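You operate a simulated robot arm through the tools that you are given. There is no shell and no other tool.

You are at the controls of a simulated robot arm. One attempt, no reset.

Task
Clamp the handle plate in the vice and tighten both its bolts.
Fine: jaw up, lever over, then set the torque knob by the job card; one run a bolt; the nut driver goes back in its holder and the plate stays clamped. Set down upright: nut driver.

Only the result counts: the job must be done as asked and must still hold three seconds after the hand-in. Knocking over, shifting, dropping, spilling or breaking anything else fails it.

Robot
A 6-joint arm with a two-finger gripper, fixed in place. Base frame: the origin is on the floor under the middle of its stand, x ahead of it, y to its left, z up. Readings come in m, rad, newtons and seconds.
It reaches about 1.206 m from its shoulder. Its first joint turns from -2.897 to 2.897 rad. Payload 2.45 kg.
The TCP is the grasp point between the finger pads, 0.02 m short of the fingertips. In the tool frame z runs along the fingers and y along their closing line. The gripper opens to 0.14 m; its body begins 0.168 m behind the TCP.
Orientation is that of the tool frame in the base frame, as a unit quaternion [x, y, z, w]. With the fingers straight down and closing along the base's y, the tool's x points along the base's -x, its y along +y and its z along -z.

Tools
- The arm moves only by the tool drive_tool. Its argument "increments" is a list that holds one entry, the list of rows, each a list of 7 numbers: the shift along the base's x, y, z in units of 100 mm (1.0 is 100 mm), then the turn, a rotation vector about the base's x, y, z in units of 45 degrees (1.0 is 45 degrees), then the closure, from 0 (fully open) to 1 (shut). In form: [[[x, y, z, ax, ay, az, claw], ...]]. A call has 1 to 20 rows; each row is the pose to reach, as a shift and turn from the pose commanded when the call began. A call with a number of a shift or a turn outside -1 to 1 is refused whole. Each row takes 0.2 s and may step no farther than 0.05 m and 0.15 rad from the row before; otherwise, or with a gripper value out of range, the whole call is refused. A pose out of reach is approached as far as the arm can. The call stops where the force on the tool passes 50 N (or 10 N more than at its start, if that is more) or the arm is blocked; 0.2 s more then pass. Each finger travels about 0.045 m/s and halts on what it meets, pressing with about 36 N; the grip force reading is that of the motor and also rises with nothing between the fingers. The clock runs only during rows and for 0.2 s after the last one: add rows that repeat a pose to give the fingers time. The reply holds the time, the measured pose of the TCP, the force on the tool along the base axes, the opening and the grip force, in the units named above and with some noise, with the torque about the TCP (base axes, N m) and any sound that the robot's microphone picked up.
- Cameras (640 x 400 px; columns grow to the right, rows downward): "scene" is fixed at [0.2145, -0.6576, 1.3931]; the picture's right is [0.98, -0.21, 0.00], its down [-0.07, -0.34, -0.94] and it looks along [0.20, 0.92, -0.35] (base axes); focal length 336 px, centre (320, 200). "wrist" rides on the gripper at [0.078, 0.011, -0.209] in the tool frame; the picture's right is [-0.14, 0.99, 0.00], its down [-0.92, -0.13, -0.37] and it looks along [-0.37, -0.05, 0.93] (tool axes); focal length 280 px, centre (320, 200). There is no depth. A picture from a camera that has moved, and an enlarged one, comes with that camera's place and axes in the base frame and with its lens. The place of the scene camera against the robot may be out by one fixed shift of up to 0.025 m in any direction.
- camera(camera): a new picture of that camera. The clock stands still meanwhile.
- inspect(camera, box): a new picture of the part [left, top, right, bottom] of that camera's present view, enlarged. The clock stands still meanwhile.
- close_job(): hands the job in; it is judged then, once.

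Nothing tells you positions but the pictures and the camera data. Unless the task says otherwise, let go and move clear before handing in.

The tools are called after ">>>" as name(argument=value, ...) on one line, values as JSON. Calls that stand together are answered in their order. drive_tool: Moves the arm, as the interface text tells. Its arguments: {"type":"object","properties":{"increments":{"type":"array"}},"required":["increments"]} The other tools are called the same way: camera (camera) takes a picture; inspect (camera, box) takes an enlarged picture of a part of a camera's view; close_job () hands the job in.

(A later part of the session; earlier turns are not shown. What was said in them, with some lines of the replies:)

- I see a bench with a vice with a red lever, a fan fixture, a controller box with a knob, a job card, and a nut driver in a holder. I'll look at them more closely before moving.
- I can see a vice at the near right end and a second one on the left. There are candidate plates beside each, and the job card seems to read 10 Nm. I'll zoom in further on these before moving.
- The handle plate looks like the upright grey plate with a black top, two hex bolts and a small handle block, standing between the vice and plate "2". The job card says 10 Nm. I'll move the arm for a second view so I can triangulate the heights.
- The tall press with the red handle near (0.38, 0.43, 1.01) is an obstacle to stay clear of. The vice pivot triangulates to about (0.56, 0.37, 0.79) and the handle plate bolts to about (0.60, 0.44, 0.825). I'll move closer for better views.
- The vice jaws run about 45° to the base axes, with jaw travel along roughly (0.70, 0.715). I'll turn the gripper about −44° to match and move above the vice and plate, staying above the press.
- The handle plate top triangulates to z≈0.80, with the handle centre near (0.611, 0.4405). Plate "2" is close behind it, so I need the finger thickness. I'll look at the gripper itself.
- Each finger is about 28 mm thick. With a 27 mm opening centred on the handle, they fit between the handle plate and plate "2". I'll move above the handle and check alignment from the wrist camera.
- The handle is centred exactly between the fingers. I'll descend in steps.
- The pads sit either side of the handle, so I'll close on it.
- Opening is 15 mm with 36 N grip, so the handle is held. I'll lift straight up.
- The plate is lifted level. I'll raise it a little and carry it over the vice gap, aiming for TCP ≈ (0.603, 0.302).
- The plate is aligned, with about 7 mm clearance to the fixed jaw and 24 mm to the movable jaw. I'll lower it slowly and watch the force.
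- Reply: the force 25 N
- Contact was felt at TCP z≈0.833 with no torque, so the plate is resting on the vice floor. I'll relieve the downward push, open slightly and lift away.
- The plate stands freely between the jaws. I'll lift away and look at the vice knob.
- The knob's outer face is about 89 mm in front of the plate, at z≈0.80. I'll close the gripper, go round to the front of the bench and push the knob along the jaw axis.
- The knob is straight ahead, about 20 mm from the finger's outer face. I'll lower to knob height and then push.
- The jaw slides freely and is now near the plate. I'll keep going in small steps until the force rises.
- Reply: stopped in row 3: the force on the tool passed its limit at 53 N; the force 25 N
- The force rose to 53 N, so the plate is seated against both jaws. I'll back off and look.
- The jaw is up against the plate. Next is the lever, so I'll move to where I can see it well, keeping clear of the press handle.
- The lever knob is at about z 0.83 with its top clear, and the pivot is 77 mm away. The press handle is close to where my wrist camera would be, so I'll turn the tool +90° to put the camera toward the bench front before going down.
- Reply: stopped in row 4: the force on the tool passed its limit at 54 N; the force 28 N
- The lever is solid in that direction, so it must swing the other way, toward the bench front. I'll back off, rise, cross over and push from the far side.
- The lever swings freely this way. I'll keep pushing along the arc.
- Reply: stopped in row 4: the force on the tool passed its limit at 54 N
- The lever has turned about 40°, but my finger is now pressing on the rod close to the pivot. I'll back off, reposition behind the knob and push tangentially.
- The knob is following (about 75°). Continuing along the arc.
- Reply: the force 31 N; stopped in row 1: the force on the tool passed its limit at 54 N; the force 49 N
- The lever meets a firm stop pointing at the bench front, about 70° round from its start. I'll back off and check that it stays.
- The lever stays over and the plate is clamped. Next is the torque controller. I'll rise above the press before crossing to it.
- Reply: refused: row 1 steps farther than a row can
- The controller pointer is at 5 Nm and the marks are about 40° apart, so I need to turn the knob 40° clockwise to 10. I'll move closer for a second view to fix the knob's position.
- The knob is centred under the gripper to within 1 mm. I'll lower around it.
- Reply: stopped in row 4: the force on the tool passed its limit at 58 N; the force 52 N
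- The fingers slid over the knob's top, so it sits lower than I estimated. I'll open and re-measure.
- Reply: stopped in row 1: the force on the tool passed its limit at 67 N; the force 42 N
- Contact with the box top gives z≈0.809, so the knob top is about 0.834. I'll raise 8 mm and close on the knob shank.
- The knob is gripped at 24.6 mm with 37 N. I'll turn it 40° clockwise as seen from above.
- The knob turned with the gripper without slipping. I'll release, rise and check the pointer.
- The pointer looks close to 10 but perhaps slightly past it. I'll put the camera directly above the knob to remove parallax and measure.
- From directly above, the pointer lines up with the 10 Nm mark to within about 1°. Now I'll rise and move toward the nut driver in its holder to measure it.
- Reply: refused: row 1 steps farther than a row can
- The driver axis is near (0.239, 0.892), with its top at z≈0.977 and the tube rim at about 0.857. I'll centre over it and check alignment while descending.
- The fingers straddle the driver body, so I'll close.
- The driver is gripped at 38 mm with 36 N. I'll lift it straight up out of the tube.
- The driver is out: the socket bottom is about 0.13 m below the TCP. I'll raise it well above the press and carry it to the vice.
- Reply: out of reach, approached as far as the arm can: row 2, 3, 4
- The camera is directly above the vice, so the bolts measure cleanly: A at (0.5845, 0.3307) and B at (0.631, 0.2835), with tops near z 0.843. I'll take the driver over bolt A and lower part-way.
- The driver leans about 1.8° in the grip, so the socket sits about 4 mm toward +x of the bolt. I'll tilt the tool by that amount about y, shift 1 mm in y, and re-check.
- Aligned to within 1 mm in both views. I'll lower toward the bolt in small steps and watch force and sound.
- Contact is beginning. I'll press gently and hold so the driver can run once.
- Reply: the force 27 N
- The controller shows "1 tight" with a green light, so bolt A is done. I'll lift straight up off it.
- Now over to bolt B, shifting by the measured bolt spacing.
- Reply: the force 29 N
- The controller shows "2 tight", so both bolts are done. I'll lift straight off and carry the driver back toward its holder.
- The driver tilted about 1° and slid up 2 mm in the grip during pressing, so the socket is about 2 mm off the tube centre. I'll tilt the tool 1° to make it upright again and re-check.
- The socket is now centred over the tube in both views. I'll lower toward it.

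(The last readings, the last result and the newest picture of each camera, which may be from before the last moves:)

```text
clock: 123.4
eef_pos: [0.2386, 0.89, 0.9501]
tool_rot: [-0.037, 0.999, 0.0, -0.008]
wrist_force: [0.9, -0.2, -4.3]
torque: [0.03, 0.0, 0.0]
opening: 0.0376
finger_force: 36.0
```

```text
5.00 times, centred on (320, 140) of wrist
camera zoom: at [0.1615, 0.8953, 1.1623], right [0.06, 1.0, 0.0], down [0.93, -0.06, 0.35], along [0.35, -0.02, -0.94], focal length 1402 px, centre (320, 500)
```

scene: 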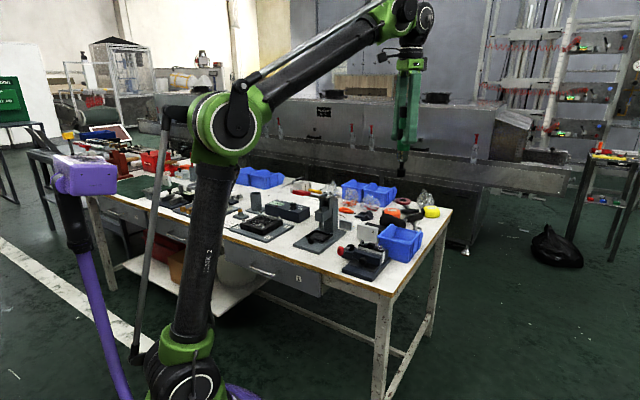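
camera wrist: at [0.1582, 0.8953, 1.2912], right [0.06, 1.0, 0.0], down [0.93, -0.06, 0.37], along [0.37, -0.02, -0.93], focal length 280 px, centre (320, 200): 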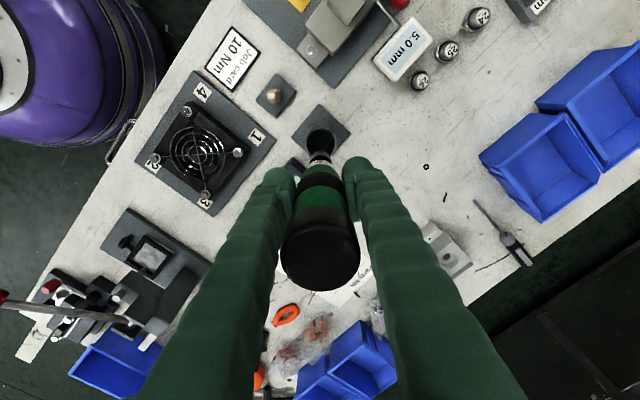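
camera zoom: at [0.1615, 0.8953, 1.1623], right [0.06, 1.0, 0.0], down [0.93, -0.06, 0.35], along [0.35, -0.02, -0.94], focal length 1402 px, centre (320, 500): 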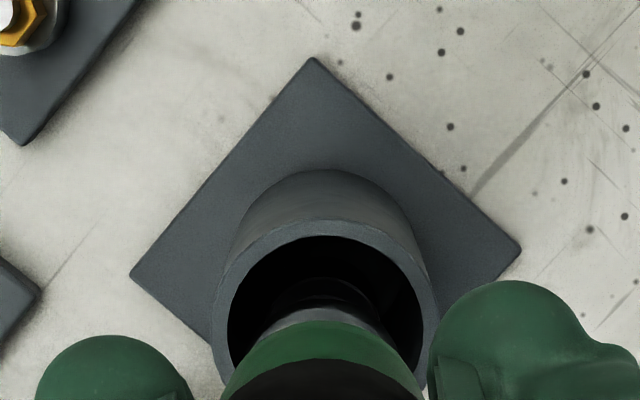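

>>> drive_tool(increments=[[[0, 0.005, -0.1, 0, 0, 0, 1.0], [0, 0.005, -0.2, 0, 0, 0, 1.0], [0, 0.005, -0.3, 0, 0, 0, 1.0], [0, 0.005, -0.35, 0, 0, 0, 1.0], [0, 0.005, -0.35, 0, 0, 0, 1.0]]])

>>> inspect(camera="scene", box=[235, 150, 275, 215])

>>> inspect(camera="wrist", box=[280, 100, 360, 180])

```text
clock: 124.6
eef_pos: [0.2384, 0.8905, 0.9153]
tool_rot: [-0.038, 0.999, 0.0, -0.009]
wrist_force: [-0.5, 0.3, -4.5]
torque: [-0.01, 0.01, -0.02]
opening: 0.0375
finger_force: 36.1
```

```text
6.15 times, centred on (255, 182) of scene
camera zoom: at [0.2145, -0.6576, 1.3931], right [0.98, -0.21, 0.0], down [-0.07, -0.34, -0.94], along [0.2, 0.92, -0.35], focal length 2066 px, centre (720, 308)
```

zoom: 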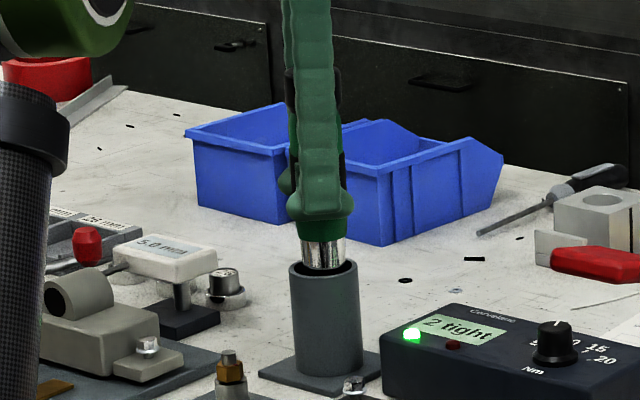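

```text
5.00 times, centred on (320, 140) of wrist
camera zoom: at [0.1621, 0.8962, 1.1269], right [0.06, 1.0, 0.0], down [0.93, -0.06, 0.35], along [0.35, -0.02, -0.94], focal length 1402 px, centre (320, 500)
```

zoom: 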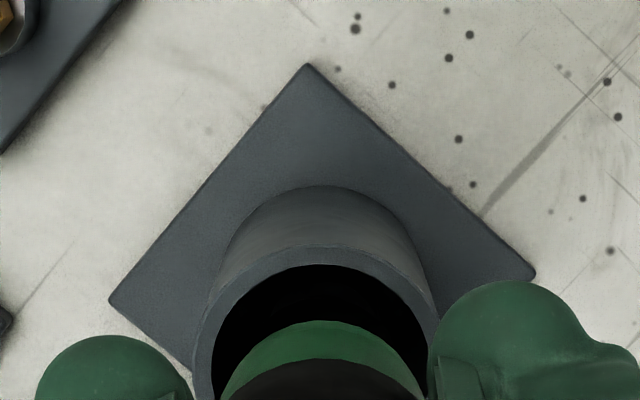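

>>> drive_tool(increments=[[[0, 0, -0.05, 0, 0, 0, 1.0], [0, 0, -0.1, 0, 0, 0, 1.0], [0, 0, -0.15, 0, 0, 0, 1.0], [0, 0, -0.15, 0, 0, 0, 1.0]]])

>>> drive_tool(increments=[[[0, 0, -0.02, 0, 0, 0, 1.0], [0, 0, -0.04, 0, 0, 0, 1.0], [0, 0, -0.04, 0, 0, 0, 1.0]]])

>>> inspect(camera="scene", box=[235, 150, 275, 215])

```text
clock: 125.6
eef_pos: [0.2382, 0.8911, 0.9002]
tool_rot: [-0.037, 0.999, -0.001, -0.008]
wrist_force: [1.2, -0.8, -3.8]
torque: [0.0, 0.02, -0.01]
opening: 0.0375
finger_force: 35.9
```

```text
clock: 126.4
eef_pos: [0.2376, 0.8906, 0.8974]
tool_rot: [-0.037, 0.999, 0.0, -0.009]
wrist_force: [-0.6, 0.3, -3.9]
torque: [0.0, 0.01, 0.01]
opening: 0.0375
finger_force: 36.2
```

```text
6.15 times, centred on (255, 182) of scene
camera zoom: at [0.2145, -0.6576, 1.3931], right [0.98, -0.21, 0.0], down [-0.07, -0.34, -0.94], along [0.2, 0.92, -0.35], focal length 2066 px, centre (720, 308)
```

zoom: 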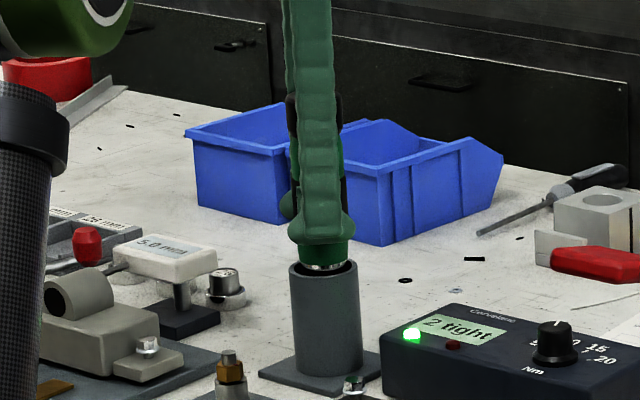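

>>> drive_tool(increments=[[[0, 0, -0.02, 0, 0, 0, 1.0], [0, 0, -0.03, 0, 0, 0, 1.0], [0, 0, -0.03, 0, 0, 0, 1.0]]])

>>> drive_tool(increments=[[[0, 0, -0.015, 0, 0, 0, 1.0], [0, 0, -0.025, 0, 0, 0, 1.0], [0, 0, -0.025, 0, 0, 0, 1.0]]])

>>> inspect(camera="scene", box=[235, 150, 275, 215])

```text
clock: 127.2
eef_pos: [0.2383, 0.8903, 0.8935]
tool_rot: [-0.037, 0.999, 0.0, -0.008]
wrist_force: [-0.1, 0.8, -5.1]
torque: [-0.02, -0.01, 0.01]
opening: 0.0373
finger_force: 36.5
```

```text
clock: 128.0
eef_pos: [0.2372, 0.8898, 0.8925]
tool_rot: [-0.037, 0.999, 0.001, -0.007]
wrist_force: [2.5, 6.7, 22.7]
torque: [0.63, -0.63, 0.12]
opening: 0.0381
finger_force: 36.4
```

```text
6.15 times, centred on (255, 182) of scene
camera zoom: at [0.2145, -0.6576, 1.3931], right [0.98, -0.21, 0.0], down [-0.07, -0.34, -0.94], along [0.2, 0.92, -0.35], focal length 2066 px, centre (720, 308)
```

zoom: 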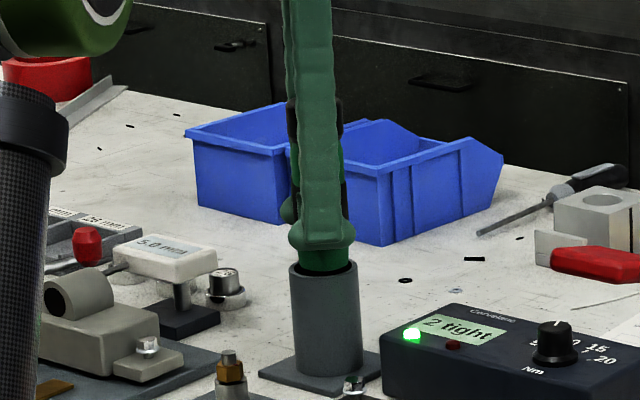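

Seated: contact came at TCP z≈0.8925, as predicted. I'll relieve the pressure and open slowly.

>>> drive_tool(increments=[[[0, 0, 0.014, 0, 0, 0, 1.0], [0, 0, 0.014, 0, 0, 0, 0.9], [0, 0, 0.014, 0, 0, 0, 0.7], [0, 0, 0.014, 0, 0, 0, 0.6], [0, 0, 0.014, 0, 0, 0, 0.5], [0, 0, 0.014, 0, 0, 0, 0.4], [0, 0, 0.014, 0, 0, 0, 0.35]]])

>>> inspect(camera="wrist", box=[250, 100, 390, 260])

>>> inspect(camera="scene", box=[235, 140, 275, 215])

```text
clock: 129.6
eef_pos: [0.238, 0.8912, 0.8925]
tool_rot: [-0.037, 0.999, 0.001, -0.009]
wrist_force: [-0.8, 0.0, 0.4]
torque: [0.02, -0.04, 0.03]
opening: 0.091
finger_force: 0.1
```

```text
2.50 times, centred on (320, 180) of wrist
camera zoom: at [0.1617, 0.8957, 1.1044], right [0.06, 1.0, 0.0], down [0.93, -0.06, 0.35], along [0.35, -0.02, -0.94], focal length 701 px, centre (320, 250)
```

zoom: 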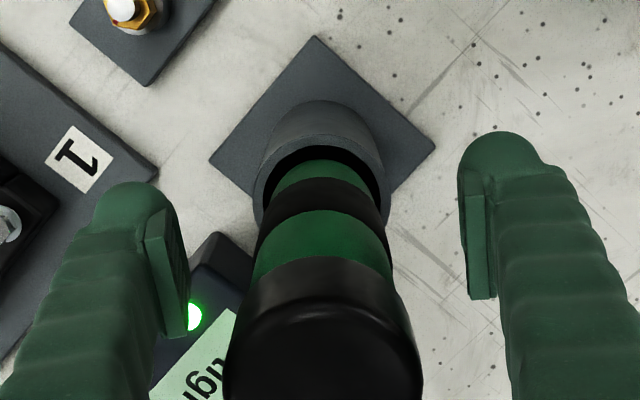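

```text
5.33 times, centred on (255, 178) of scene
camera zoom: at [0.2145, -0.6576, 1.3931], right [0.98, -0.21, 0.0], down [-0.07, -0.34, -0.94], along [0.2, 0.92, -0.35], focal length 1790 px, centre (667, 320)
```

zoom: 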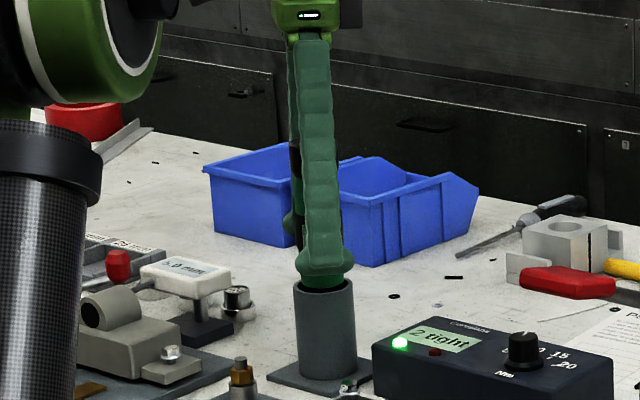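

The driver stands freely in its tube with the fingers clear on both sides. I'll rise straight up and check everything.

>>> drive_tool(increments=[[[0, 0, 0.1, 0, 0, 0, 0.3], [0, 0, 0.4, 0, 0, 0, 0.3], [0, 0, 0.8, 0, 0, 0, 0.3], [0, 0, 1.0, 0, 0, 0, 0.3], [0, 0, 1.0, 0, 0, 0, 0.3]]])

>>> drive_tool(increments=[[[0, 0, 0.4, 0, 0, 0, 0.3], [0, 0, 0.8, 0, 0, 0, 0.3], [0, 0, 1.0, 0, 0, 0, 0.3], [0, 0, 1.0, 0, 0, 0, 0.3]]])

>>> camera(camera="wrist")

>>> inspect(camera="scene", box=[225, 155, 285, 225])

>>> camera(camera="scene")

```text
clock: 130.8
eef_pos: [0.2395, 0.8903, 0.9927]
tool_rot: [-0.037, 0.999, 0.001, -0.009]
wrist_force: [0.0, 0.4, -0.4]
torque: [-0.03, -0.01, 0.01]
opening: 0.0977
finger_force: 0.1
```

```text
clock: 131.8
eef_pos: [0.2388, 0.8908, 1.0931]
tool_rot: [-0.038, 0.999, 0.0, -0.008]
wrist_force: [0.4, 0.0, -0.2]
torque: [0.01, 0.01, -0.03]
opening: 0.0981
finger_force: 0.0
```

```text
taken
camera wrist: at [0.1624, 0.8966, 1.3041], right [0.06, 1.0, 0.0], down [0.93, -0.06, 0.35], along [0.35, -0.02, -0.94], focal length 280 px, centre (320, 200)
```

wrist: 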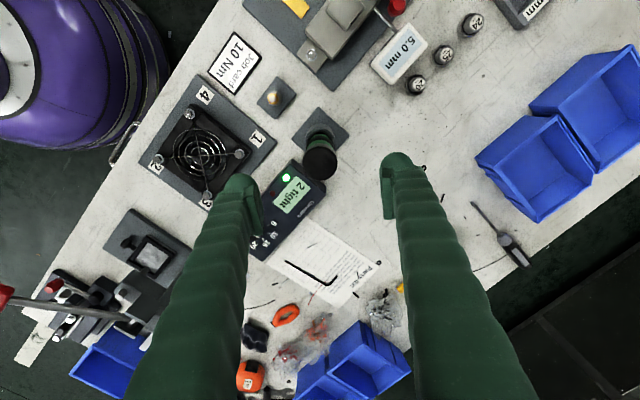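

```text
5.71 times, centred on (255, 190) of scene
camera zoom: at [0.2145, -0.6576, 1.3931], right [0.98, -0.21, 0.0], down [-0.07, -0.34, -0.94], along [0.2, 0.92, -0.35], focal length 1918 px, centre (691, 257)
```

zoom: 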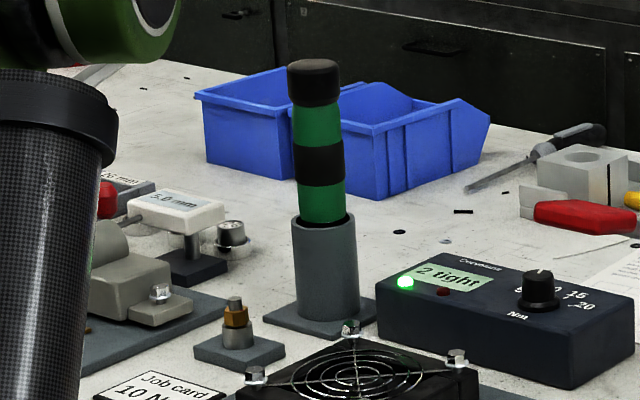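

```text
taken
```

scene: 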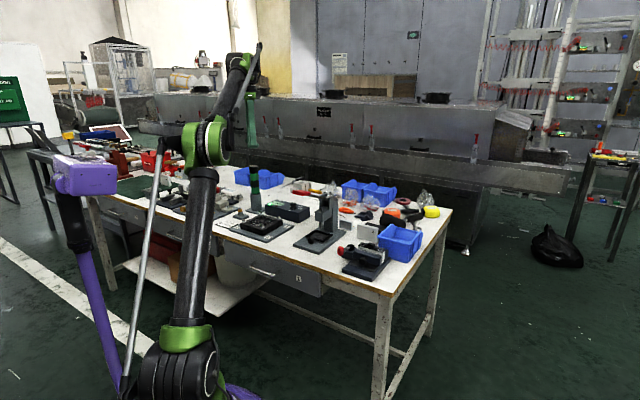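

>>> inspect(camera="scene", box=[330, 215, 400, 280])

>>> inspect(camera="scene", box=[220, 160, 460, 310])

>>> inspect(camera="scene", box=[120, 140, 280, 240])

```text
6.15 times, centred on (365, 248) of scene
camera zoom: at [0.2145, -0.6576, 1.3931], right [0.98, -0.21, 0.0], down [-0.07, -0.34, -0.94], along [0.2, 0.92, -0.35], focal length 2066 px, centre (43, -92)
```

zoom: 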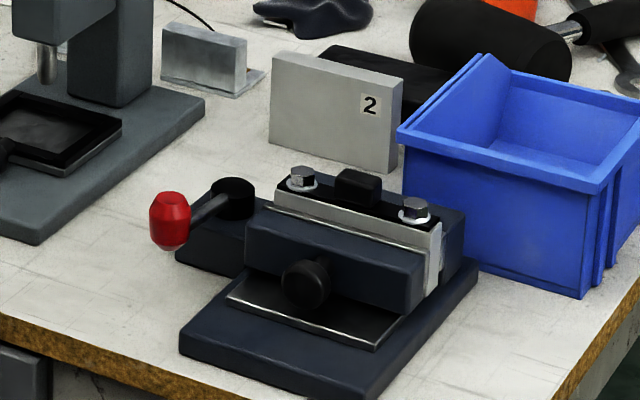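

```text
2.67 times, centred on (340, 235) of scene
camera zoom: at [0.2145, -0.6576, 1.3931], right [0.98, -0.21, 0.0], down [-0.07, -0.34, -0.94], along [0.2, 0.92, -0.35], focal length 895 px, centre (267, 107)
```

zoom: 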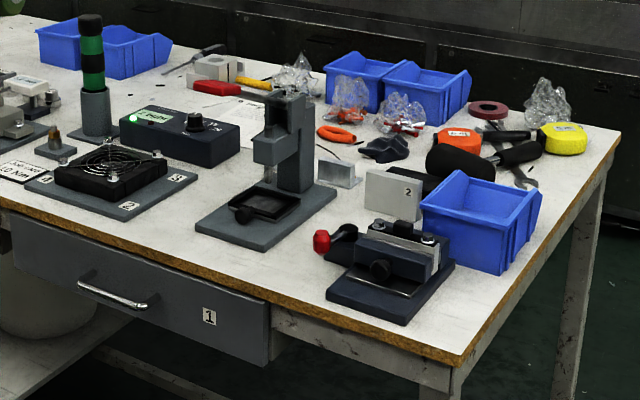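

```text
4.00 times, centred on (200, 190) of scene
camera zoom: at [0.2145, -0.6576, 1.3931], right [0.98, -0.21, 0.0], down [-0.07, -0.34, -0.94], along [0.2, 0.92, -0.35], focal length 1343 px, centre (800, 240)
```

zoom: 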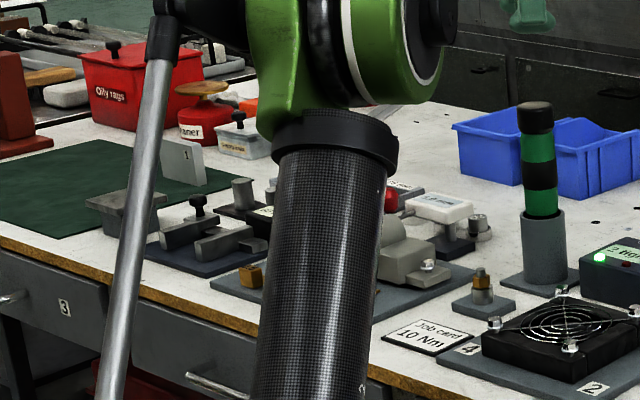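

Everything checks out:
- The plate is clamped with the jaw up and the lever over.
- Torque is set to 10 Nm and the controller shows "2 tight".
- The nut driver is upright in its holder.
- Other objects look undisturbed, and the gripper is open and clear.

I'm handing in.

>>> close_job()

```text
The job is handed in.
```

The handle plate is clamped in the vice and both its bolts are tightened, and I've handed the job in. I don't have the result of the judging.

- **Vice:** the jaw is pushed up against the plate. The lever is swung over to a firm stop and stayed there when I let go.
- **Torque:** the knob is on the 10 Nm mark to within about 1°, matching the job card.
- **Bolts:** I ran each bolt once. The controller went to "1 tight", then "2 tight", with the green light on.
- **Nut driver:** it is back in its holder, standing upright, with the gripper open and clear above it.

- **Lever:** I first pushed it the wrong way against its stop, to about 54 N, before finding that it swings toward the front of the bench.
- **Torque knob:** on the first grip the fingers slid over its top and pressed down on it, to about 67 N at most. The knob still turned normally afterwards.

In the last pictures nothing else on the bench looks moved or knocked over, though the arm hid part of the left side.
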